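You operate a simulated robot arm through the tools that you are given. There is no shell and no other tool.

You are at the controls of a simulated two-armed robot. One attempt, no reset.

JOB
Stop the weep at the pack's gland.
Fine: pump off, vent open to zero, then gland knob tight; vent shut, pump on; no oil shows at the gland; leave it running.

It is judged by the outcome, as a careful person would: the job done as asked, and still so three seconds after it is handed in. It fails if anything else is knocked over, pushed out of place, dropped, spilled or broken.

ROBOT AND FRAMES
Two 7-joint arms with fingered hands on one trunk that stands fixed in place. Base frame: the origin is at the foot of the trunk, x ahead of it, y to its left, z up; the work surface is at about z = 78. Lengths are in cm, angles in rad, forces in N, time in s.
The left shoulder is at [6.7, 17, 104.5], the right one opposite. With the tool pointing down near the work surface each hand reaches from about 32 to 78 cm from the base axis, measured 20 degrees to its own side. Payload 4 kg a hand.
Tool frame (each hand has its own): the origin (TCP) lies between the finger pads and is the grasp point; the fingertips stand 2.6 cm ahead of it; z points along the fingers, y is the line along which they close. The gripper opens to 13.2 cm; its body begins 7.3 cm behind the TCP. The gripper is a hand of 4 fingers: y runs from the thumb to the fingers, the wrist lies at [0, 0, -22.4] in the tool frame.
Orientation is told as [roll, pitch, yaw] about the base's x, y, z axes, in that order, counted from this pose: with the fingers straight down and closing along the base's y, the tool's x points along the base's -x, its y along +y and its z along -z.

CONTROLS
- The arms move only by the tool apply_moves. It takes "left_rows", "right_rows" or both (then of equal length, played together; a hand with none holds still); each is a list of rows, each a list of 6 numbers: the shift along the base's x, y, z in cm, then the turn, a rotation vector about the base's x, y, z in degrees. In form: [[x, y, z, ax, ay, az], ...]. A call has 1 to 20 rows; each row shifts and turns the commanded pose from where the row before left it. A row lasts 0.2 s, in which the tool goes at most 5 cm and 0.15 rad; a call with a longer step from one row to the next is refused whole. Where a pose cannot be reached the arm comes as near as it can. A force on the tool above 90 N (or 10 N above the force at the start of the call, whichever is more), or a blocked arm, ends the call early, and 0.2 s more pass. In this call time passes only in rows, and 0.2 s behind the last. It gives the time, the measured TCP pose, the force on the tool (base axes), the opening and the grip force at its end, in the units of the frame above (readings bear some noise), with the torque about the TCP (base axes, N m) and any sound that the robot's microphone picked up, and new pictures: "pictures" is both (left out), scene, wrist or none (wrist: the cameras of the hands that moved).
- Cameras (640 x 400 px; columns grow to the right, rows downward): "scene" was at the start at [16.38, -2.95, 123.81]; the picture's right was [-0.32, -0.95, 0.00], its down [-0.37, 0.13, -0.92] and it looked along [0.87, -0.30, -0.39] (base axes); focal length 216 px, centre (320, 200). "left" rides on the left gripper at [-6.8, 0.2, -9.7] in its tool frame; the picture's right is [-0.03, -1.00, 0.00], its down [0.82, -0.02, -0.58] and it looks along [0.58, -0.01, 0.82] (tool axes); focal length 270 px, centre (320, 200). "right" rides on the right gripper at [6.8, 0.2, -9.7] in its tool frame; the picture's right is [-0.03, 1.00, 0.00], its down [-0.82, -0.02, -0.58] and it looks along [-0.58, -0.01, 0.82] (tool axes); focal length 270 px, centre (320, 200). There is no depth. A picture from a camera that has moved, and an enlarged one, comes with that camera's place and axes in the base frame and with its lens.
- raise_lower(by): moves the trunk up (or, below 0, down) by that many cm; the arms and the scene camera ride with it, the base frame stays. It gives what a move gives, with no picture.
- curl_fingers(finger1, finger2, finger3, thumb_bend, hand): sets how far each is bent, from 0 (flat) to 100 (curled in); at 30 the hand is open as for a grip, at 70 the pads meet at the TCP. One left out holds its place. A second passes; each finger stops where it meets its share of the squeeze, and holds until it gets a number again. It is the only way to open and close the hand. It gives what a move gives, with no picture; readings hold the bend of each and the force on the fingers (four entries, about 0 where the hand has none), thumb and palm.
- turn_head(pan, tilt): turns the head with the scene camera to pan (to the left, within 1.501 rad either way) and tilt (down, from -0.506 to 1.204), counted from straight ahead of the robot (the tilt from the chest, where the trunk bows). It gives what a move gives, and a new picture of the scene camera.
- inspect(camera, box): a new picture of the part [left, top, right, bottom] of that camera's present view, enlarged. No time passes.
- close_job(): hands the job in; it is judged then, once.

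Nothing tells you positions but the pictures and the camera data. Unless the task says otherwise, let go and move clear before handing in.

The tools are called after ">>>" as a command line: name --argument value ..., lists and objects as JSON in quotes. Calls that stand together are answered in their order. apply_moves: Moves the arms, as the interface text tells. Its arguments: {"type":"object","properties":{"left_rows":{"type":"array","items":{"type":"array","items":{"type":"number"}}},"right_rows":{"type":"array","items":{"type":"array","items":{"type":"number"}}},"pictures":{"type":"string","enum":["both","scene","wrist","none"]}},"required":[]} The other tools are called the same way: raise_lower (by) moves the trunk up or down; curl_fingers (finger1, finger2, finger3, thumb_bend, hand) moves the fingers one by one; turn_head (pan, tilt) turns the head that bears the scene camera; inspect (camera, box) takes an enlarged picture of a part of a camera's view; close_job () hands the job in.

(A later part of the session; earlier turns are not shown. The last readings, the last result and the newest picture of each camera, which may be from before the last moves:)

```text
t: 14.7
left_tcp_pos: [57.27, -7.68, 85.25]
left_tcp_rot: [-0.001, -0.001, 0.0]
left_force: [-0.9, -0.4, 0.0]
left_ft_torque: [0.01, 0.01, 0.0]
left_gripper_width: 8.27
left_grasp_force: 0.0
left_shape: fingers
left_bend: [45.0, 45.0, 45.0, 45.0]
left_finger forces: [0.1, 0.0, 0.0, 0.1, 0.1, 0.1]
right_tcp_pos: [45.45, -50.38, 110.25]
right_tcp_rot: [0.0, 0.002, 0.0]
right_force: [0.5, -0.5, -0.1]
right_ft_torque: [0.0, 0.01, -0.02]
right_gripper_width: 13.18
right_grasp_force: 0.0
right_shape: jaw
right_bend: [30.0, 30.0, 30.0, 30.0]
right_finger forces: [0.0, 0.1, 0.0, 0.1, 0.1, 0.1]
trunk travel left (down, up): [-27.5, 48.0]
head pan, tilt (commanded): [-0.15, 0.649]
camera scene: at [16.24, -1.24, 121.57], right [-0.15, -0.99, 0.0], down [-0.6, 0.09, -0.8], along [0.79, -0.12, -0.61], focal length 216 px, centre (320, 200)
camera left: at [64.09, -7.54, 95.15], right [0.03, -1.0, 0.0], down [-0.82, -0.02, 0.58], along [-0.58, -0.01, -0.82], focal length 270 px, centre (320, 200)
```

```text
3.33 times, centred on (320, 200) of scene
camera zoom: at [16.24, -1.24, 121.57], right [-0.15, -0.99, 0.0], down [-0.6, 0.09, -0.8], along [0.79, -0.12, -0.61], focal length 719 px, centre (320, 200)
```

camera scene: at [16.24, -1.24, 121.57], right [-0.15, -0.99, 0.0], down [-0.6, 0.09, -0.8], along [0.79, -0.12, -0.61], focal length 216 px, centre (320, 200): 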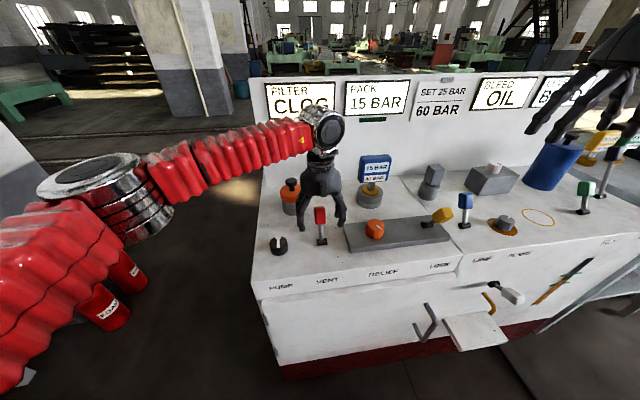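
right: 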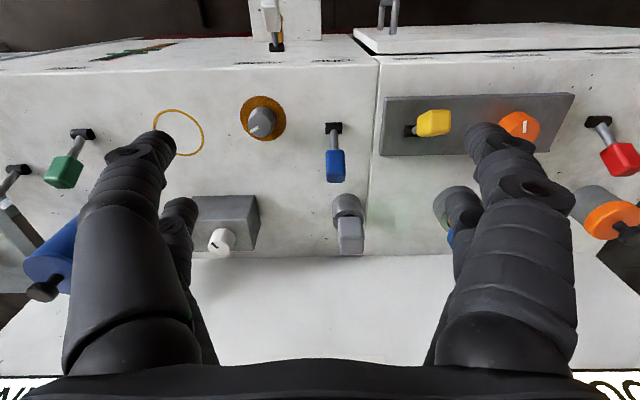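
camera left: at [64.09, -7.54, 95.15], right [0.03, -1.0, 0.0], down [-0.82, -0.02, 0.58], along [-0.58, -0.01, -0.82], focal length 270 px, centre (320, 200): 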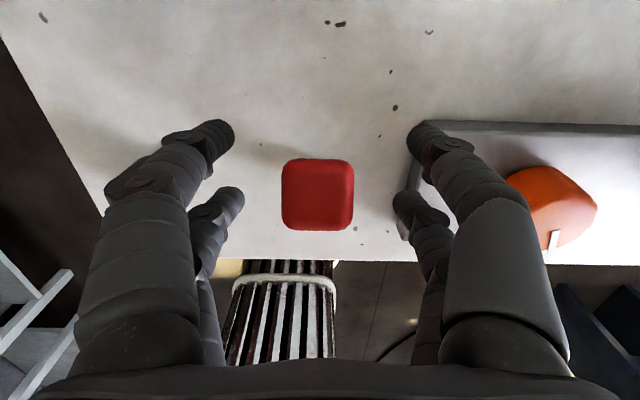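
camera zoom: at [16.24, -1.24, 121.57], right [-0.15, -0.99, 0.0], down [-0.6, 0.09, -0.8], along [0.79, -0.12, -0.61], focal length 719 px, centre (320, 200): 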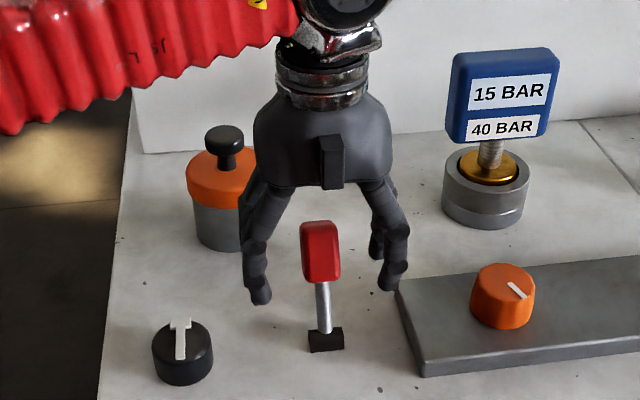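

The handle sits centred between all four fingers. I'll close on it.

>>> curl_fingers --hand "left" --finger1 67 --finger2 67 --finger3 67 --thumb_bend 67

>>> inspect --camera "left" --box '[160, 60, 480, 300]'

>>> inspect --camera "scene" --box '[240, 140, 400, 260]'

```text
t: 15.7
left_tcp_pos: [57.2, -7.64, 85.33]
left_tcp_rot: [0.0, 0.001, 0.0]
left_force: [-0.2, 0.0, -3.7]
left_ft_torque: [0.01, -0.02, -0.01]
left_gripper_width: 1.42
left_grasp_force: 4.9
left_shape: fingers
left_bend: [66.0, 62.0, 63.0, 66.0]
left_finger forces: [1.0, 4.2, 2.9, 0.0, 1.1, 0.0]
right_tcp_pos: [45.47, -50.46, 110.27]
right_tcp_rot: [0.0, -0.001, 0.0]
right_force: [-0.1, -0.4, 0.8]
right_ft_torque: [-0.03, -0.03, 0.03]
right_gripper_width: 13.23
right_grasp_force: 0.1
right_shape: jaw
right_bend: [30.0, 30.0, 30.0, 30.0]
right_finger forces: [0.0, 0.0, 0.0, 0.0, 0.0, 0.0]
trunk travel left (down, up): [-27.5, 48.0]
head pan, tilt (commanded): [-0.15, 0.649]
```

```text
1.67 times, centred on (320, 180) of left
camera zoom: at [64.07, -7.55, 95.19], right [0.03, -1.0, 0.0], down [-0.82, -0.02, 0.58], along [-0.58, -0.01, -0.82], focal length 450 px, centre (320, 233)
```

zoom: 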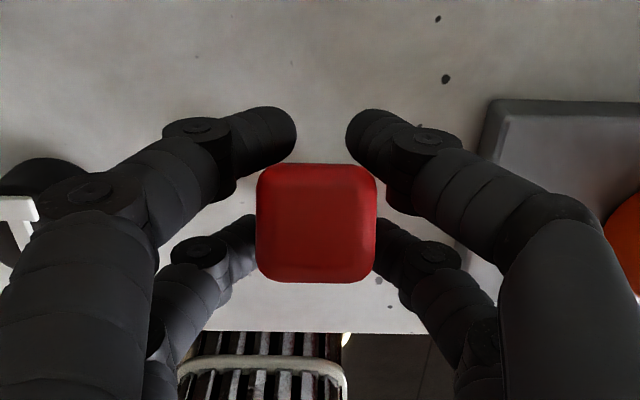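

```text
3.33 times, centred on (320, 200) of scene
camera zoom: at [16.22, -1.25, 121.57], right [-0.15, -0.99, 0.0], down [-0.6, 0.09, -0.8], along [0.79, -0.12, -0.61], focal length 719 px, centre (320, 200)
```

zoom: 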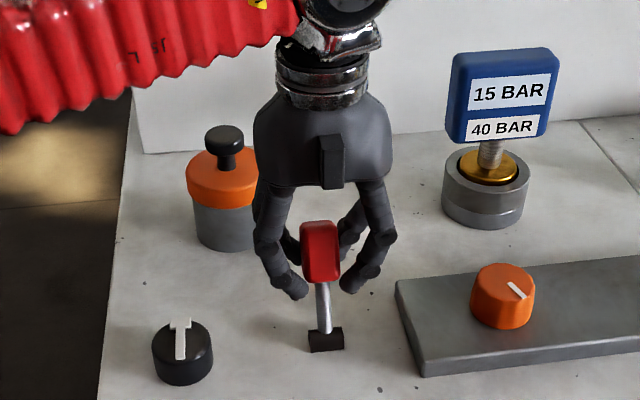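

The far finger pair hooks behind the handle and the near pair holds its sides. I'll pull the lever toward the robot along its arc and watch the display.

>>> apply_moves --left_rows '[[-1.0, 0, 0.4, 0, -4, 0], [-1.0, 0, 0.3, 0, -4, 0], [-1.0, 0, 0.15, 0, -4, 0]]' --pictures "both"

>>> inspect --camera "scene" --box '[240, 70, 480, 260]'

```text
t: 16.5
left_tcp_pos: [54.1, -7.7, 86.35]
left_tcp_rot: [0.0, -0.209, 0.002]
left_force: [5.7, 1.4, -0.7]
left_ft_torque: [0.02, -0.21, 0.0]
left_gripper_width: 1.35
left_grasp_force: 5.5
left_shape: fingers
left_bend: [66.0, 62.0, 63.0, 67.0]
left_finger forces: [3.6, 3.9, 2.3, 0.0, 1.8, 0.0]
right_tcp_pos: [45.38, -50.51, 110.34]
right_tcp_rot: [0.0, 0.001, 0.001]
right_force: [-0.1, 0.8, 1.2]
right_ft_torque: [0.0, 0.01, 0.0]
right_gripper_width: 13.21
right_grasp_force: 0.1
right_shape: jaw
right_bend: [30.0, 30.0, 30.0, 30.0]
right_finger forces: [0.1, 0.1, 0.1, 0.0, 0.0, 0.0]
trunk travel left (down, up): [-27.5, 48.0]
head pan, tilt (commanded): [-0.15, 0.649]
camera scene: at [16.25, -1.24, 121.57], right [-0.15, -0.99, 0.0], down [-0.6, 0.09, -0.8], along [0.79, -0.12, -0.61], focal length 216 px, centre (320, 200)
camera left: at [58.8, -7.54, 97.41], right [0.03, -1.0, 0.01], down [-0.92, -0.02, 0.39], along [-0.39, -0.01, -0.92], focal length 270 px, centre (320, 200)
```

scene: 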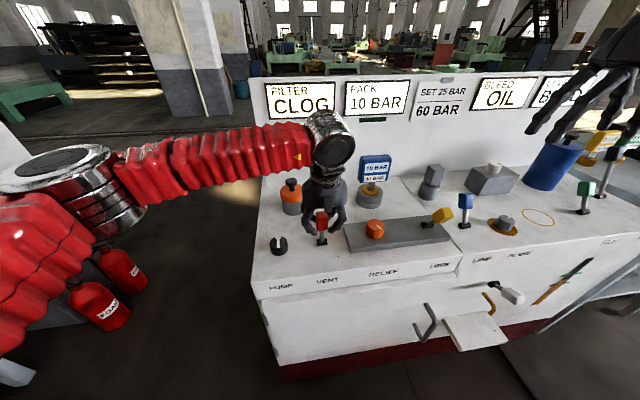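
left: 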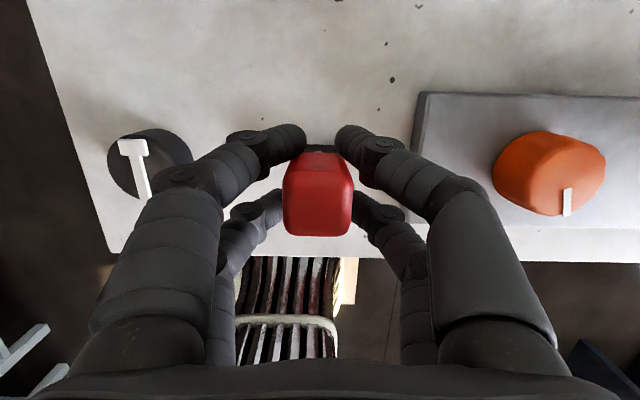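

```text
2.11 times, centred on (360, 165) of scene
camera zoom: at [16.25, -1.24, 121.57], right [-0.15, -0.99, 0.0], down [-0.6, 0.09, -0.8], along [0.79, -0.12, -0.61], focal length 454 px, centre (236, 274)
```

zoom: 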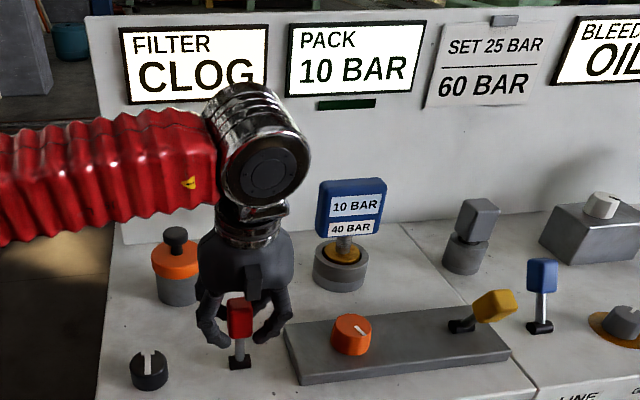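

The lever has come to about upright and follows well. I'll continue the pull to its open stop.

>>> apply_moves --left_rows '[[-1.0, 0, -0.05, 0, -5, 0], [-1.0, 0, -0.25, 0, -5, 0], [-0.8, 0, -0.35, 0, -5, 0]]' --pictures "both"

>>> inspect --camera "scene" --box '[240, 70, 480, 260]'

```text
t: 17.3
left_tcp_pos: [50.96, -7.64, 85.69]
left_tcp_rot: [-0.001, -0.472, -0.001]
left_force: [4.3, 0.6, 4.0]
left_ft_torque: [0.06, -0.18, -0.04]
left_gripper_width: 1.14
left_grasp_force: 5.7
left_shape: fingers
left_bend: [67.0, 62.0, 63.0, 67.0]
left_finger forces: [4.0, 2.9, 2.5, 0.1, 2.1, 0.1]
right_tcp_pos: [45.41, -50.41, 110.17]
right_tcp_rot: [0.0, 0.002, 0.0]
right_force: [1.1, 0.3, 0.0]
right_ft_torque: [0.0, -0.02, -0.02]
right_gripper_width: 13.2
right_grasp_force: 0.1
right_shape: jaw
right_bend: [30.0, 30.0, 30.0, 30.0]
right_finger forces: [0.0, 0.0, 0.1, 0.1, 0.1, 0.1]
trunk travel left (down, up): [-27.5, 48.0]
head pan, tilt (commanded): [-0.15, 0.649]
camera scene: at [16.2, -1.25, 121.58], right [-0.15, -0.99, 0.0], down [-0.6, 0.09, -0.8], along [0.79, -0.12, -0.61], focal length 216 px, centre (320, 200)
camera left: at [52.78, -7.51, 97.51], right [0.02, -1.0, 0.01], down [-0.99, -0.02, 0.14], along [-0.14, -0.02, -0.99], focal length 270 px, centre (320, 200)
```

scene: 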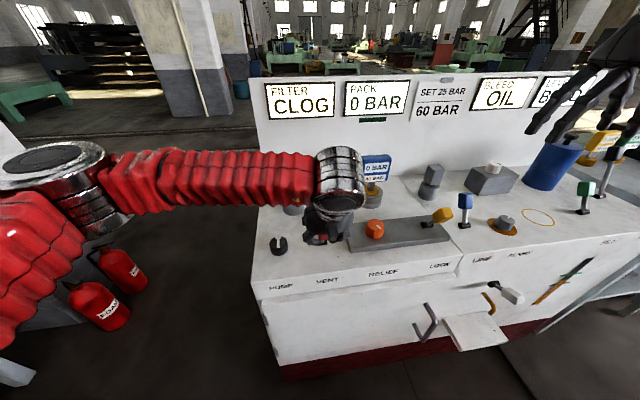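
left: 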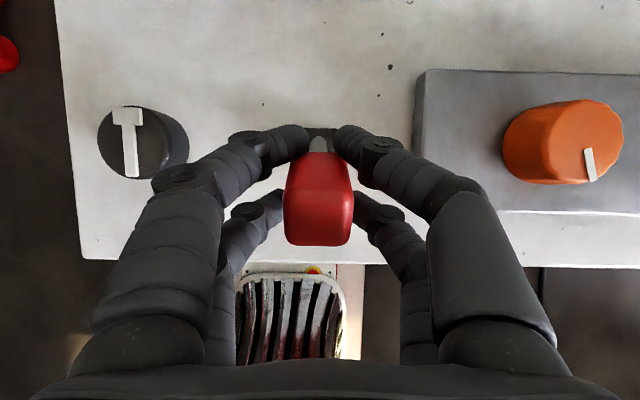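

```text
2.11 times, centred on (360, 165) of scene
camera zoom: at [16.2, -1.25, 121.58], right [-0.15, -0.99, 0.0], down [-0.6, 0.09, -0.8], along [0.79, -0.12, -0.61], focal length 454 px, centre (236, 274)
```

zoom: 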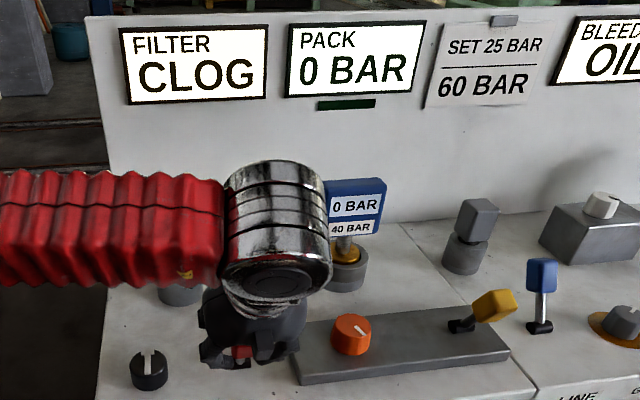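

The pack reads 0 BAR, so the vent is open. I'll pull a touch more to make sure the lever is at its stop, then release.

>>> apply_moves --left_rows '[[-0.5, 0, -0.25, 0, -4, 0], [-0.4, 0, -0.2, 0, -3, 0]]' --pictures "wrist"

```text
t: 17.9
left_tcp_pos: [50.28, -7.57, 85.27]
left_tcp_rot: [-0.001, -0.596, 0.004]
left_force: [13.4, 1.9, 7.9]
left_ft_torque: [0.12, -0.25, -0.08]
left_gripper_width: 1.17
left_grasp_force: 10.2
left_shape: fingers
left_bend: [66.0, 62.0, 63.0, 67.0]
left_finger forces: [10.6, 3.3, 2.1, 0.0, 3.8, 0.0]
right_tcp_pos: [45.51, -50.46, 110.32]
right_tcp_rot: [0.001, 0.001, 0.001]
right_force: [0.4, -1.0, 0.3]
right_ft_torque: [0.0, 0.0, 0.0]
right_gripper_width: 13.18
right_grasp_force: 0.2
right_shape: jaw
right_bend: [30.0, 30.0, 30.0, 30.0]
right_finger forces: [0.0, 0.0, 0.0, 0.0, 0.0, 0.0]
trunk travel left (down, up): [-27.5, 48.0]
head pan, tilt (commanded): [-0.15, 0.649]
camera left: at [50.63, -7.53, 97.29], right [0.02, -1.0, 0.02], down [-1.0, -0.02, 0.02], along [-0.02, -0.02, -1.0], focal length 270 px, centre (320, 200)
```

left: 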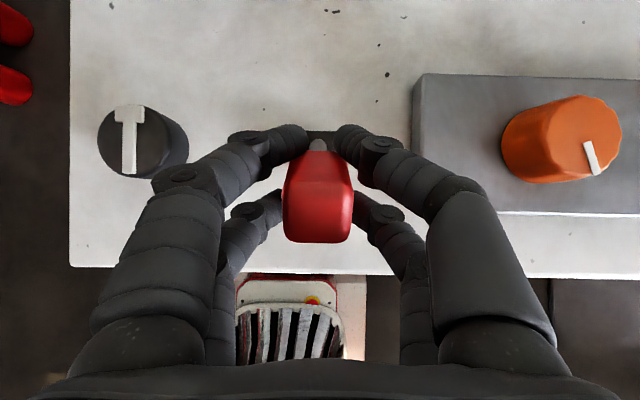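

The lever is firmly at its open stop with the pressure at 0. I'll open the fingers and back the hand out along the lever's axis.

>>> curl_fingers --hand "left" --finger1 45 --finger2 45 --finger3 45 --thumb_bend 45

>>> apply_moves --left_rows '[[-1.6, 0, 2.4, 0, 0, 0], [-2.0, 0, 3.4, 0, 0, 0], [-1.0, 0, 4.0, 0, 0, 0], [0, 0, 2, 0, 8, 0], [0, 0, 0, 0, 8, 0], [0, 0, 0, 0, 8, 0], [0, 0, 0, 0, 8, 0], [0, 0, 0, 0, 2, 0]]' --pictures "both"

>>> inspect --camera "scene" --box '[240, 70, 480, 260]'

```text
t: 18.9
left_tcp_pos: [50.25, -7.8, 85.3]
left_tcp_rot: [0.001, -0.597, 0.0]
left_force: [15.3, -8.7, 13.9]
left_ft_torque: [0.11, -0.47, -0.43]
left_gripper_width: 5.08
left_grasp_force: 9.3
left_shape: fingers
left_bend: [64.0, 45.0, 45.0, 45.0]
left_finger forces: [18.3, 0.0, 0.0, 0.0, 0.1, 0.0]
right_tcp_pos: [45.55, -50.47, 110.23]
right_tcp_rot: [0.0, 0.003, 0.002]
right_force: [-0.2, 0.1, 0.7]
right_ft_torque: [-0.02, 0.02, -0.02]
right_gripper_width: 13.16
right_grasp_force: 0.0
right_shape: jaw
right_bend: [30.0, 30.0, 30.0, 30.0]
right_finger forces: [0.0, 0.0, 0.1, 0.0, 0.1, 0.0]
trunk travel left (down, up): [-27.5, 48.0]
head pan, tilt (commanded): [-0.15, 0.649]
```

```text
t: 20.7
left_tcp_pos: [45.59, -7.51, 96.98]
left_tcp_rot: [0.0, 0.004, 0.001]
left_force: [0.1, -0.5, -0.5]
left_ft_torque: [-0.01, 0.01, -0.05]
left_gripper_width: 8.24
left_grasp_force: 0.0
left_shape: fingers
left_bend: [45.0, 45.0, 45.0, 45.0]
left_finger forces: [0.0, 0.0, 0.0, 0.0, 0.0, 0.1]
right_tcp_pos: [45.45, -50.53, 110.3]
right_tcp_rot: [0.001, 0.001, 0.0]
right_force: [0.1, -0.4, -0.4]
right_ft_torque: [-0.02, -0.02, -0.03]
right_gripper_width: 13.19
right_grasp_force: 0.1
right_shape: jaw
right_bend: [30.0, 30.0, 30.0, 30.0]
right_finger forces: [0.0, 0.0, 0.0, 0.1, 0.1, 0.1]
trunk travel left (down, up): [-27.5, 48.0]
head pan, tilt (commanded): [-0.15, 0.649]
camera scene: at [16.19, -1.26, 121.58], right [-0.15, -0.99, 0.0], down [-0.6, 0.09, -0.8], along [0.79, -0.12, -0.61], focal length 216 px, centre (320, 200)
camera left: at [52.51, -7.51, 106.84], right [0.03, -1.0, 0.0], down [-0.81, -0.02, 0.58], along [-0.58, -0.02, -0.81], focal length 270 px, centre (320, 200)
```

scene: 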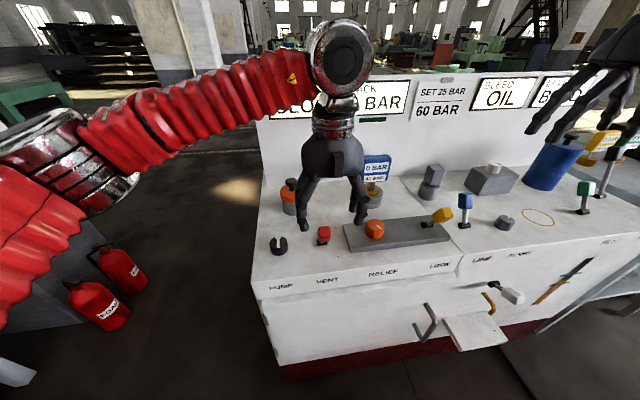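
left: 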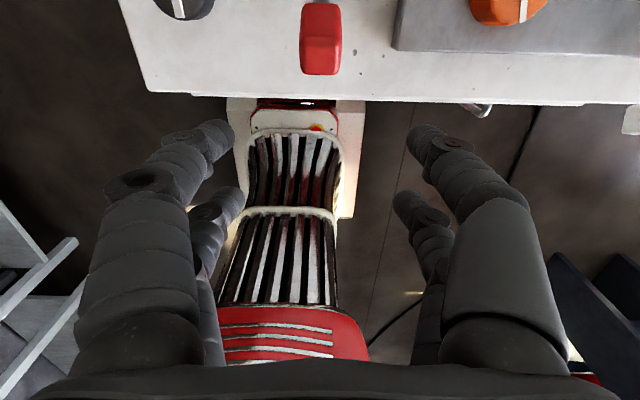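

```text
2.11 times, centred on (360, 165) of scene
camera zoom: at [16.19, -1.26, 121.58], right [-0.15, -0.99, 0.0], down [-0.6, 0.09, -0.8], along [0.79, -0.12, -0.61], focal length 454 px, centre (236, 274)
```

zoom: 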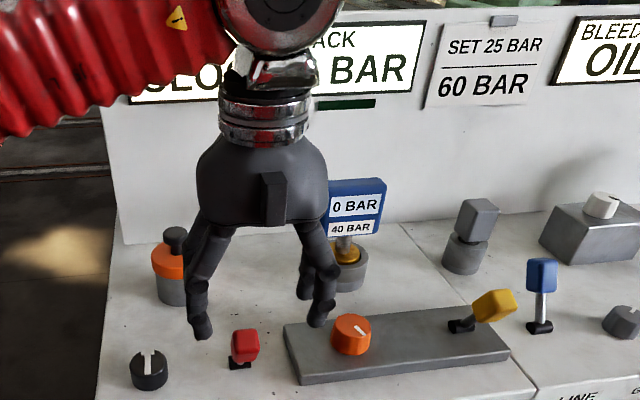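

The vent is open, the gauge shows 0 BAR, and the oil ring at the gland has cleared. Next I'll use the right hand on the gland knob, parking the left hand aside at the same time.

>>> curl_fingers --hand "right" --finger1 45 --finger2 45 --finger3 45 --thumb_bend 45

>>> apply_moves --left_rows '[[0, 2, 1, 0, 0, 0], [0, 2.5, 1, 0, 0, 0], [0, 2.5, 1, 0, 0, 0], [0, 2.5, 0, 0, 0, 0], [0, 2.5, 0, 0, 0, 0]]' --right_rows '[[1.34, -1.8, -3, 0, 0, 0], [1.34, -1.8, -3, 0, 0, 0], [1.34, -1.8, -3, 0, 0, 0], [1.34, -1.8, -3, 0, 0, 0], [1.34, -1.7, -3, 0, 0, 0]]' --pictures "wrist"

>>> turn_head --pan -0.6 --tilt 0.6

```text
t: 21.7
left_tcp_pos: [45.68, -7.56, 97.01]
left_tcp_rot: [0.0, 0.002, 0.0]
left_force: [0.5, 0.0, 1.3]
left_ft_torque: [0.01, 0.0, -0.01]
left_gripper_width: 8.25
left_grasp_force: 0.1
left_shape: fingers
left_bend: [45.0, 45.0, 45.0, 45.0]
left_finger forces: [0.0, 0.0, 0.0, 0.1, 0.1, 0.0]
right_tcp_pos: [45.57, -50.46, 110.27]
right_tcp_rot: [0.001, 0.0, 0.002]
right_force: [-0.6, 0.4, -0.7]
right_ft_torque: [-0.01, 0.0, -0.03]
right_gripper_width: 8.36
right_grasp_force: 0.1
right_shape: fingers
right_bend: [45.0, 45.0, 45.0, 45.0]
right_finger forces: [0.0, 0.0, 0.0, 0.0, 0.0, 0.1]
trunk travel left (down, up): [-27.5, 48.0]
head pan, tilt (commanded): [-0.15, 0.649]
```

```text
t: 22.9
left_tcp_pos: [45.83, 4.24, 99.91]
left_tcp_rot: [0.0, 0.002, 0.0]
left_force: [-0.5, -0.8, 0.1]
left_ft_torque: [-0.03, -0.02, 0.02]
left_gripper_width: 8.25
left_grasp_force: 0.1
left_shape: fingers
left_bend: [45.0, 45.0, 45.0, 45.0]
left_finger forces: [0.1, 0.0, 0.0, 0.1, 0.0, 0.0]
right_tcp_pos: [51.96, -59.02, 95.24]
right_tcp_rot: [0.001, 0.002, -0.001]
right_force: [0.3, 0.0, 0.1]
right_ft_torque: [-0.02, 0.01, 0.01]
right_gripper_width: 8.35
right_grasp_force: 0.1
right_shape: fingers
right_bend: [45.0, 45.0, 45.0, 45.0]
right_finger forces: [0.0, 0.0, 0.1, 0.0, 0.2, 0.0]
trunk travel left (down, up): [-27.5, 48.0]
head pan, tilt (commanded): [-0.15, 0.649]
camera right: at [45.18, -58.84, 104.96], right [0.03, 1.0, 0.0], down [0.82, -0.02, 0.58], along [0.58, -0.01, -0.82], focal length 270 px, centre (320, 200)
camera left: at [52.7, 4.29, 109.69], right [0.02, -1.0, 0.0], down [-0.82, -0.02, 0.58], along [-0.58, -0.01, -0.82], focal length 270 px, centre (320, 200)
```

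right: 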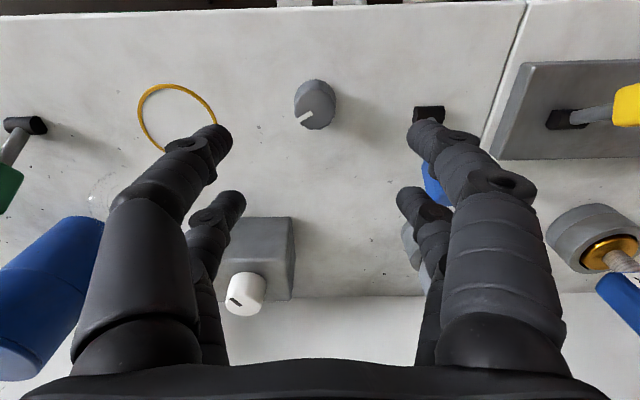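
left: 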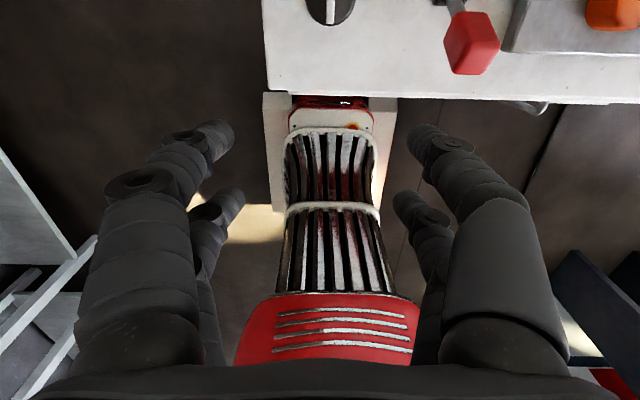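

```text
t: 23.8
left_tcp_pos: [45.8, 4.1, 99.91]
left_tcp_rot: [0.0, 0.003, 0.001]
left_force: [0.1, 0.3, -0.5]
left_ft_torque: [-0.01, 0.01, 0.01]
left_gripper_width: 8.23
left_grasp_force: 0.0
left_shape: fingers
left_bend: [45.0, 45.0, 45.0, 45.0]
left_finger forces: [0.0, 0.0, 0.0, 0.0, 0.1, 0.1]
right_tcp_pos: [51.95, -58.9, 95.43]
right_tcp_rot: [-0.001, 0.002, 0.0]
right_force: [-0.5, 0.1, 0.4]
right_ft_torque: [0.04, 0.0, -0.01]
right_gripper_width: 8.33
right_grasp_force: 0.0
right_shape: fingers
right_bend: [45.0, 45.0, 45.0, 45.0]
right_finger forces: [0.0, 0.0, 0.0, 0.0, 0.0, 0.0]
trunk travel left (down, up): [-27.5, 48.0]
head pan, tilt (commanded): [-0.6, 0.6]
camera scene: at [14.92, -4.95, 122.0], right [-0.56, -0.83, 0.0], down [-0.47, 0.32, -0.82], along [0.68, -0.47, -0.57], focal length 216 px, centre (320, 200)
```

scene: 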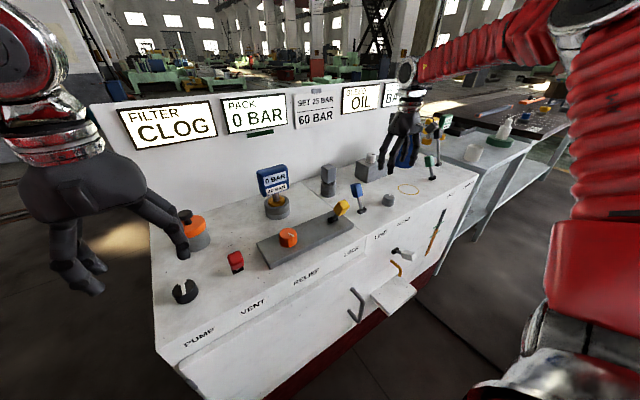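

>>> inspect --camera "right" --box '[240, 50, 480, 200]'

>>> inspect --camera "scene" --box '[340, 80, 460, 240]'

```text
2.67 times, centred on (360, 125) of right
camera zoom: at [45.11, -58.82, 105.04], right [0.03, 1.0, 0.0], down [0.82, -0.02, 0.58], along [0.58, -0.01, -0.82], focal length 721 px, centre (213, 400)
```

zoom: 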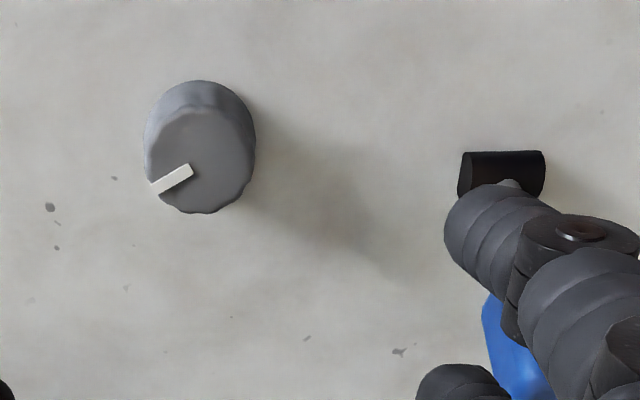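

```text
2.50 times, centred on (400, 160) of scene
camera zoom: at [14.92, -4.95, 122.0], right [-0.56, -0.83, 0.0], down [-0.47, 0.32, -0.82], along [0.68, -0.47, -0.57], focal length 539 px, centre (120, 300)
```

zoom: 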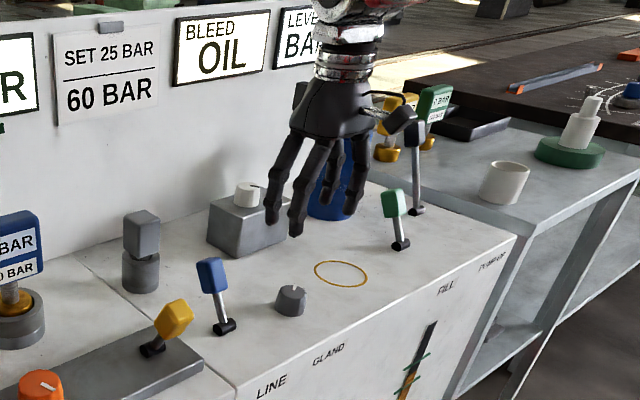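

The gland knob's top centre is near [52.45, -59.33, 80.7], about 3.6–4 cm across. Tight is clockwise, so I'll pre-rotate the right hand counter-clockwise for range and centre it over the knob.

>>> apply_moves --right_rows '[[0.25, -0.2, -1, 0, 0, 8], [0.25, -0.2, -1, 0, 0, 8], [0, 0, -1, 0, 0, 8], [0, 0, -1, 0, 0, 8], [0, 0, -1, 0, 0, 8], [0, 0, -1, 0, 0, 8], [0, 0, -1, 0, 0, 8], [0, 0, -1, 0, 0, 8]]' --pictures "both"

>>> inspect --camera "scene" --box '[340, 80, 460, 240]'

```text
t: 25.6
left_tcp_pos: [45.78, 4.17, 99.93]
left_tcp_rot: [0.0, 0.002, -0.001]
left_force: [0.3, 0.2, 0.6]
left_ft_torque: [0.01, 0.01, -0.01]
left_gripper_width: 8.24
left_grasp_force: 0.0
left_shape: fingers
left_bend: [45.0, 45.0, 45.0, 45.0]
left_finger forces: [0.0, 0.0, 0.0, 0.0, 0.1, 0.0]
right_tcp_pos: [52.72, -59.78, 87.22]
right_tcp_rot: [0.002, 0.001, 1.118]
right_force: [-0.7, 0.8, -0.2]
right_ft_torque: [0.02, 0.0, 0.0]
right_gripper_width: 8.36
right_grasp_force: 0.1
right_shape: fingers
right_bend: [45.0, 45.0, 45.0, 45.0]
right_finger forces: [0.0, 0.0, 0.0, 0.1, 0.1, 0.1]
trunk travel left (down, up): [-27.5, 48.0]
head pan, tilt (commanded): [-0.6, 0.6]
camera scene: at [14.93, -4.96, 122.0], right [-0.56, -0.83, 0.0], down [-0.47, 0.32, -0.82], along [0.68, -0.47, -0.57], focal length 216 px, centre (320, 200)
camera right: at [49.54, -65.88, 96.9], right [-0.89, 0.46, 0.0], down [0.38, 0.73, 0.58], along [0.26, 0.51, -0.82], focal length 270 px, centre (320, 200)
```

scene: 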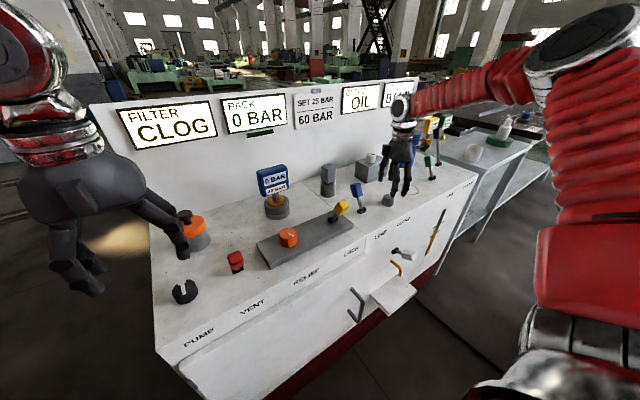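
right: 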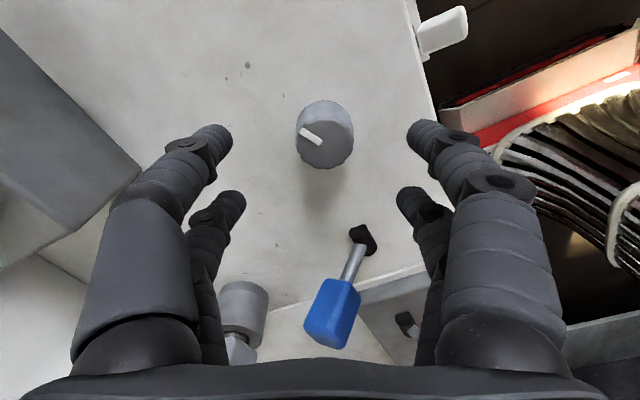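

```text
2.50 times, centred on (400, 160) of scene
camera zoom: at [14.93, -4.96, 122.0], right [-0.56, -0.83, 0.0], down [-0.47, 0.32, -0.82], along [0.68, -0.47, -0.57], focal length 539 px, centre (120, 300)
```

zoom: 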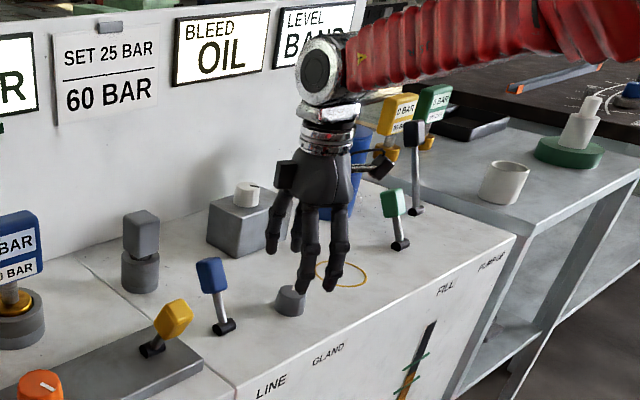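

The right hand rotated cleanly. I'll correct a few millimetres and lower around the gland knob.

>>> apply_moves --right_rows '[[-0.3, 0.3, -2.5, 0, 0, 0], [0, 0, -2.6, 0, 0, 0]]' --pictures "both"

>>> inspect --camera "scene" --box '[340, 120, 460, 220]'

```text
t: 26.2
left_tcp_pos: [45.76, 4.19, 99.85]
left_tcp_rot: [0.001, 0.003, 0.001]
left_force: [-0.4, -0.9, -0.7]
left_ft_torque: [-0.01, 0.02, 0.03]
left_gripper_width: 8.23
left_grasp_force: 0.1
left_shape: fingers
left_bend: [45.0, 45.0, 45.0, 45.0]
left_finger forces: [0.0, 0.1, 0.1, 0.0, 0.0, 0.0]
right_tcp_pos: [52.4, -59.58, 82.21]
right_tcp_rot: [0.001, 0.001, 1.117]
right_force: [0.2, 0.2, -0.2]
right_ft_torque: [-0.02, 0.0, 0.02]
right_gripper_width: 8.33
right_grasp_force: 0.1
right_shape: fingers
right_bend: [45.0, 45.0, 45.0, 45.0]
right_finger forces: [0.1, 0.0, 0.0, 0.0, 0.1, 0.0]
trunk travel left (down, up): [-27.5, 48.0]
head pan, tilt (commanded): [-0.6, 0.6]
camera scene: at [14.95, -4.98, 121.99], right [-0.56, -0.83, 0.0], down [-0.47, 0.32, -0.82], along [0.68, -0.47, -0.57], focal length 216 px, centre (320, 200)
camera right: at [49.16, -65.63, 91.81], right [-0.89, 0.46, 0.0], down [0.38, 0.72, 0.58], along [0.27, 0.51, -0.82], focal length 270 px, centre (320, 200)
```

scene: 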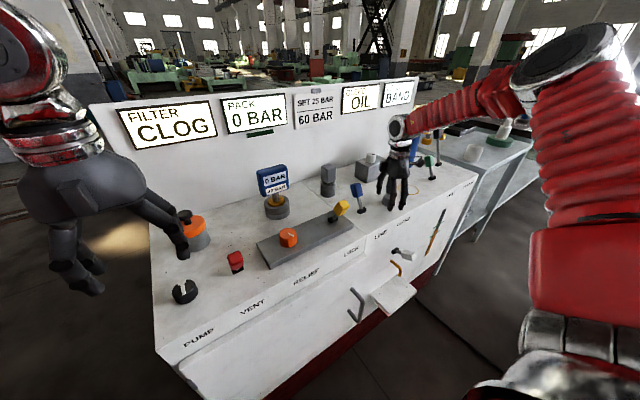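
right: 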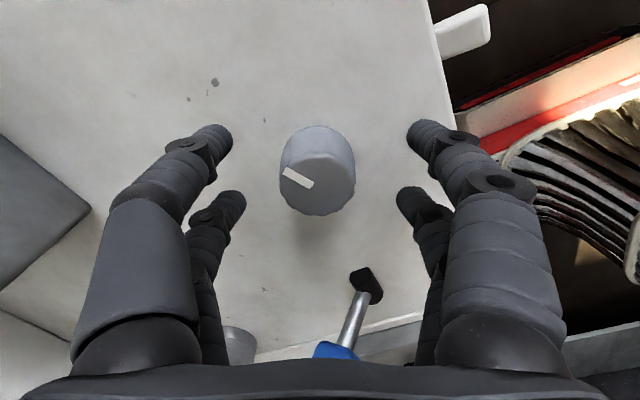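

```text
4.00 times, centred on (400, 170) of scene
camera zoom: at [14.95, -4.98, 121.99], right [-0.56, -0.83, 0.0], down [-0.47, 0.32, -0.82], along [0.68, -0.47, -0.57], focal length 863 px, centre (0, 320)
```

zoom: 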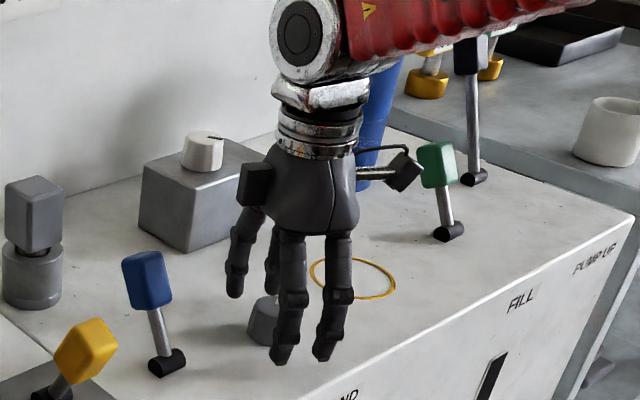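

The knob is centred. I'll drop 0.5 cm and close on it.

>>> apply_moves --right_rows '[[0.05, 0, -0.5, 0, 0, 0]]' --pictures "none"

>>> curl_fingers --hand "right" --finger1 69 --finger2 69 --finger3 69 --thumb_bend 69

>>> inspect --camera "right" --box '[160, 60, 480, 300]'

```text
t: 26.6
left_tcp_pos: [45.73, 4.23, 99.92]
left_tcp_rot: [0.0, 0.001, -0.001]
left_force: [-0.3, -0.2, 0.8]
left_ft_torque: [-0.01, 0.0, 0.02]
left_gripper_width: 8.25
left_grasp_force: 0.0
left_shape: fingers
left_bend: [45.0, 45.0, 45.0, 45.0]
left_finger forces: [0.0, 0.1, 0.1, 0.1, 0.0, 0.1]
right_tcp_pos: [52.47, -59.43, 81.71]
right_tcp_rot: [0.0, -0.001, 1.116]
right_force: [0.3, -0.3, 0.7]
right_ft_torque: [0.01, 0.0, -0.01]
right_gripper_width: 8.35
right_grasp_force: 0.1
right_shape: fingers
right_bend: [45.0, 45.0, 45.0, 45.0]
right_finger forces: [0.0, 0.0, 0.0, 0.1, 0.0, 0.1]
trunk travel left (down, up): [-27.5, 48.0]
head pan, tilt (commanded): [-0.6, 0.6]
```

```text
t: 27.6
left_tcp_pos: [45.75, 4.19, 99.9]
left_tcp_rot: [0.002, 0.003, 0.002]
left_force: [0.0, 0.2, 0.0]
left_ft_torque: [0.02, 0.02, -0.02]
left_gripper_width: 8.23
left_grasp_force: 0.1
left_shape: fingers
left_bend: [45.0, 45.0, 45.0, 45.0]
left_finger forces: [0.0, 0.0, 0.0, 0.0, 0.0, 0.0]
right_tcp_pos: [52.57, -59.47, 81.59]
right_tcp_rot: [0.003, 0.0, 1.117]
right_force: [2.5, -0.8, -1.4]
right_ft_torque: [0.0, -0.05, -0.01]
right_gripper_width: 1.78
right_grasp_force: 6.8
right_shape: fingers
right_bend: [65.0, 64.0, 64.0, 66.0]
right_finger forces: [2.8, 3.5, 3.7, 0.0, 4.5, 0.0]
trunk travel left (down, up): [-27.5, 48.0]
head pan, tilt (commanded): [-0.6, 0.6]
```

```text
1.67 times, centred on (320, 180) of right
camera zoom: at [49.28, -65.56, 91.33], right [-0.89, 0.46, 0.0], down [0.38, 0.72, 0.58], along [0.27, 0.51, -0.82], focal length 450 px, centre (320, 233)
```

zoom: 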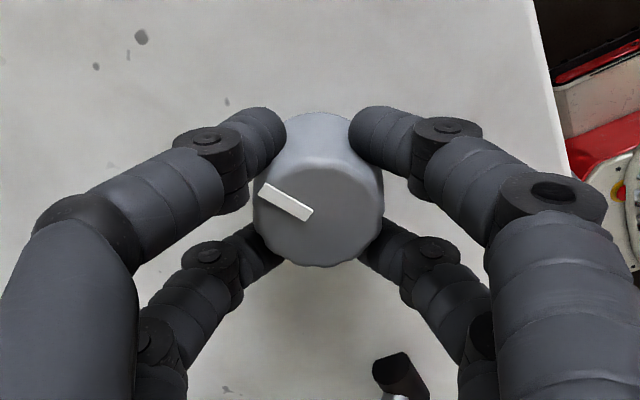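

All four fingers hold the gland knob. I'll turn it clockwise in small steps, watching the torque.

>>> apply_moves --right_rows '[[0, 0, 0, 0, 0, -6], [0, 0, 0, 0, 0, -6], [0, 0, 0, 0, 0, -6], [0, 0, 0, 0, 0, -6], [0, 0, 0, 0, 0, -6]]' --pictures "wrist"

```text
t: 28.8
left_tcp_pos: [45.71, 4.19, 99.93]
left_tcp_rot: [-0.001, 0.0, 0.0]
left_force: [-0.4, 0.1, -0.3]
left_ft_torque: [-0.01, -0.01, -0.02]
left_gripper_width: 8.23
left_grasp_force: 0.0
left_shape: fingers
left_bend: [45.0, 45.0, 45.0, 45.0]
left_finger forces: [0.0, 0.0, 0.0, 0.0, 0.0, 0.0]
right_tcp_pos: [52.46, -59.52, 81.55]
right_tcp_rot: [0.001, 0.0, 0.59]
right_force: [-0.2, -1.4, 3.5]
right_ft_torque: [-0.04, 0.02, 0.04]
right_gripper_width: 1.7
right_grasp_force: 8.2
right_shape: fingers
right_bend: [65.0, 64.0, 64.0, 67.0]
right_finger forces: [3.8, 4.5, 4.4, 0.0, 4.6, 0.0]
trunk travel left (down, up): [-27.5, 48.0]
head pan, tilt (commanded): [-0.6, 0.6]
camera right: at [46.65, -63.14, 91.27], right [-0.54, 0.84, 0.0], down [0.69, 0.44, 0.58], along [0.49, 0.31, -0.82], focal length 270 px, centre (320, 200)
```

right: 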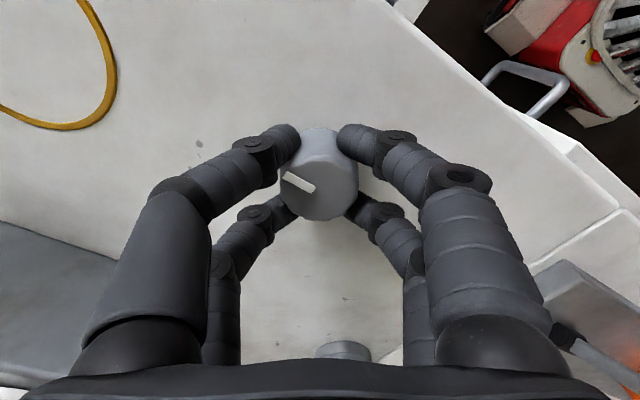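

The knob turns with the hand and there's little torque yet. I'll keep turning clockwise.

>>> apply_moves --right_rows '[[0, 0, 0, 0, 0, -6], [0, 0, 0, 0, 0, -6], [0, 0, 0, 0, 0, -6], [0, 0, 0, 0, 0, -6], [0, 0, 0, 0, 0, -6], [0, 0, 0, 0, 0, -6]]' --pictures "wrist"

```text
t: 30.2
left_tcp_pos: [45.78, 4.12, 99.8]
left_tcp_rot: [0.0, 0.002, -0.001]
left_force: [0.5, 0.5, 0.5]
left_ft_torque: [0.0, -0.03, -0.03]
left_gripper_width: 8.25
left_grasp_force: 0.1
left_shape: fingers
left_bend: [45.0, 45.0, 45.0, 45.0]
left_finger forces: [0.1, 0.0, 0.1, 0.0, 0.0, 0.0]
right_tcp_pos: [52.43, -59.45, 81.59]
right_tcp_rot: [-0.001, 0.001, -0.037]
right_force: [3.8, 0.6, -0.1]
right_ft_torque: [0.05, -0.11, 0.03]
right_gripper_width: 1.64
right_grasp_force: 9.1
right_shape: fingers
right_bend: [65.0, 64.0, 64.0, 67.0]
right_finger forces: [3.4, 5.3, 5.5, 0.0, 3.7, 0.0]
trunk travel left (down, up): [-27.5, 48.0]
head pan, tilt (commanded): [-0.6, 0.6]
camera right: at [45.58, -59.04, 91.3], right [0.06, 1.0, 0.0], down [0.82, -0.05, 0.58], along [0.58, -0.04, -0.82], focal length 270 px, centre (320, 200)
```

right: 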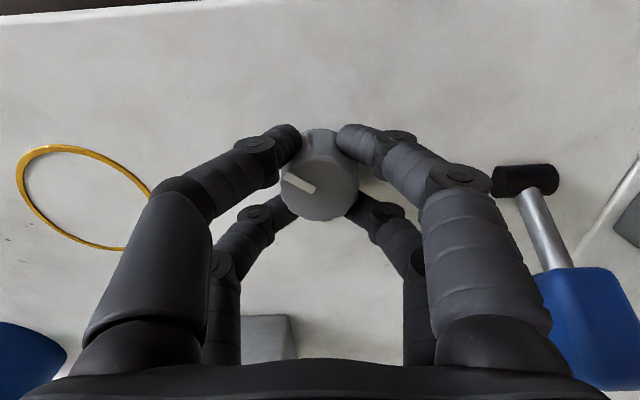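

It has turned about 66° so far with no stop. I'll continue clockwise.

>>> apply_moves --right_rows '[[0, 0, 0, 0, 0, -6], [0, 0, 0, 0, 0, -6], [0, 0, 0, 0, 0, -6], [0, 0, 0, 0, 0, -6], [0, 0, 0, 0, 0, -6], [0, 0, 0, 0, 0, -6]]' --pictures "wrist"

```text
t: 31.6
left_tcp_pos: [45.77, 4.18, 99.78]
left_tcp_rot: [0.001, 0.0, -0.001]
left_force: [-0.1, -0.1, 0.5]
left_ft_torque: [-0.03, 0.01, 0.0]
left_gripper_width: 8.25
left_grasp_force: 0.0
left_shape: fingers
left_bend: [45.0, 45.0, 45.0, 45.0]
left_finger forces: [0.1, 0.0, 0.1, 0.1, 0.0, 0.1]
right_tcp_pos: [52.41, -59.63, 81.59]
right_tcp_rot: [-0.002, 0.001, -0.664]
right_force: [2.9, -0.9, -1.2]
right_ft_torque: [0.01, -0.07, 0.52]
right_gripper_width: 1.49
right_grasp_force: 21.1
right_shape: fingers
right_bend: [66.0, 64.0, 66.0, 67.0]
right_finger forces: [16.4, 3.3, 18.4, 0.1, 3.4, 0.0]
trunk travel left (down, up): [-27.5, 48.0]
head pan, tilt (commanded): [-0.6, 0.6]
camera right: at [47.15, -55.15, 91.31], right [0.64, 0.77, 0.0], down [0.63, -0.52, 0.58], along [0.44, -0.37, -0.82], focal length 270 px, centre (320, 200)
```

right: 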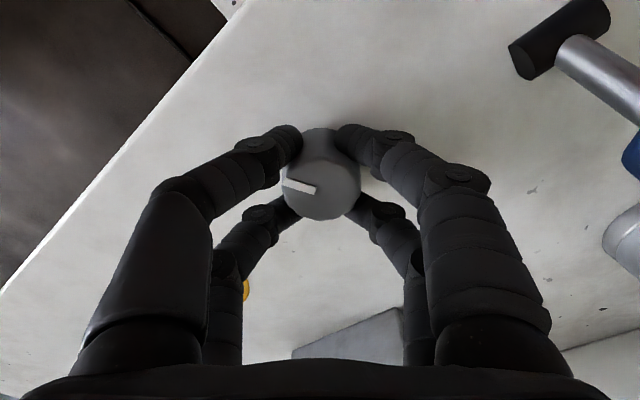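

The torque jumped to 0.5 N·m and the fingers began to slip, so the knob seems to be at its tight stop. I'll check the mark and give it one firmer nudge.

>>> inspect --camera "right" --box '[240, 100, 400, 240]'

>>> curl_fingers --hand "right" --finger1 76 --finger2 76 --finger3 76 --thumb_bend 76

>>> apply_moves --right_rows '[[0, 0, 0, 0, 0, -4], [0, 0, 0, 0, 0, -4]]' --pictures "wrist"

>>> inspect --camera "right" --box '[240, 100, 400, 240]'

```text
2.86 times, centred on (320, 170) of right
camera zoom: at [47.15, -55.15, 91.31], right [0.64, 0.77, 0.0], down [0.63, -0.52, 0.58], along [0.44, -0.37, -0.82], focal length 772 px, centre (320, 286)
```

zoom: 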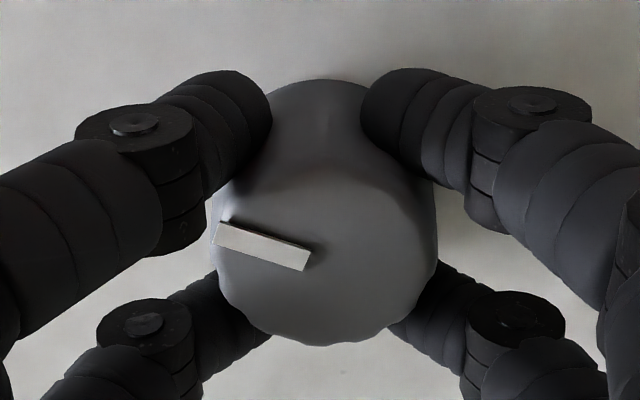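

```text
t: 32.6
left_tcp_pos: [45.68, 4.18, 99.77]
left_tcp_rot: [-0.001, 0.002, 0.0]
left_force: [-0.2, -0.7, -0.1]
left_ft_torque: [0.0, 0.0, 0.01]
left_gripper_width: 8.25
left_grasp_force: 0.0
left_shape: fingers
left_bend: [45.0, 45.0, 45.0, 45.0]
left_finger forces: [0.1, 0.1, 0.0, 0.0, 0.1, 0.0]
right_tcp_pos: [52.4, -59.58, 81.7]
right_tcp_rot: [0.001, 0.003, -0.663]
right_force: [-1.3, -3.3, -6.0]
right_ft_torque: [-0.05, -0.02, 0.53]
right_gripper_width: 1.29
right_grasp_force: 30.8
right_shape: fingers
right_bend: [68.0, 66.0, 67.0, 68.0]
right_finger forces: [21.4, 7.8, 22.0, 0.0, 10.7, 0.0]
trunk travel left (down, up): [-27.5, 48.0]
head pan, tilt (commanded): [-0.6, 0.6]
```

```text
t: 33.2
left_tcp_pos: [45.71, 4.16, 99.88]
left_tcp_rot: [-0.001, -0.002, 0.001]
left_force: [-0.3, 0.2, 0.6]
left_ft_torque: [-0.03, -0.01, 0.0]
left_gripper_width: 8.24
left_grasp_force: 0.1
left_shape: fingers
left_bend: [45.0, 45.0, 45.0, 45.0]
left_finger forces: [0.0, 0.0, 0.1, 0.0, 0.0, 0.0]
right_tcp_pos: [52.32, -59.39, 81.63]
right_tcp_rot: [-0.002, 0.003, -0.805]
right_force: [-6.0, 0.5, -5.7]
right_ft_torque: [-0.06, 0.03, 0.58]
right_gripper_width: 0.85
right_grasp_force: 30.5
right_shape: fingers
right_bend: [68.0, 66.0, 68.0, 67.0]
right_finger forces: [23.2, 8.8, 20.4, 0.0, 9.0, 0.0]
trunk travel left (down, up): [-27.5, 48.0]
head pan, tilt (commanded): [-0.6, 0.6]
camera right: at [47.74, -54.38, 91.29], right [0.74, 0.67, 0.0], down [0.55, -0.6, 0.57], along [0.39, -0.42, -0.82], focal length 270 px, centre (320, 200)
```

right: 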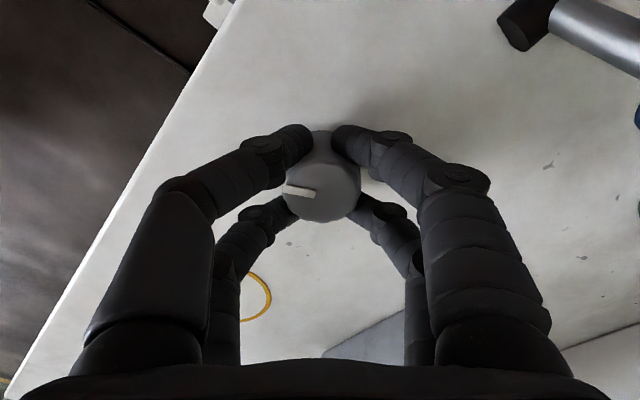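

```text
2.86 times, centred on (320, 170) of right
camera zoom: at [47.74, -54.38, 91.29], right [0.74, 0.67, 0.0], down [0.55, -0.6, 0.57], along [0.39, -0.42, -0.82], focal length 772 px, centre (320, 286)
```

zoom: 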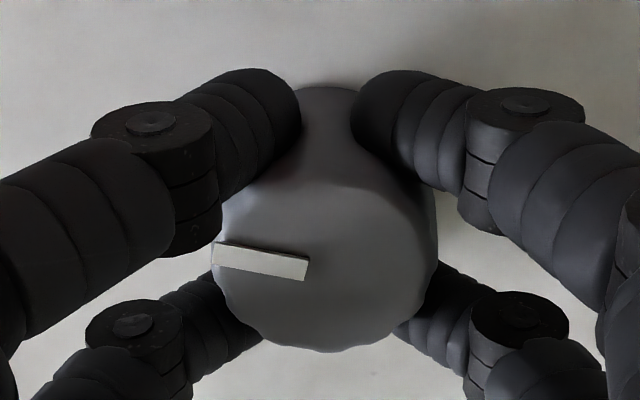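

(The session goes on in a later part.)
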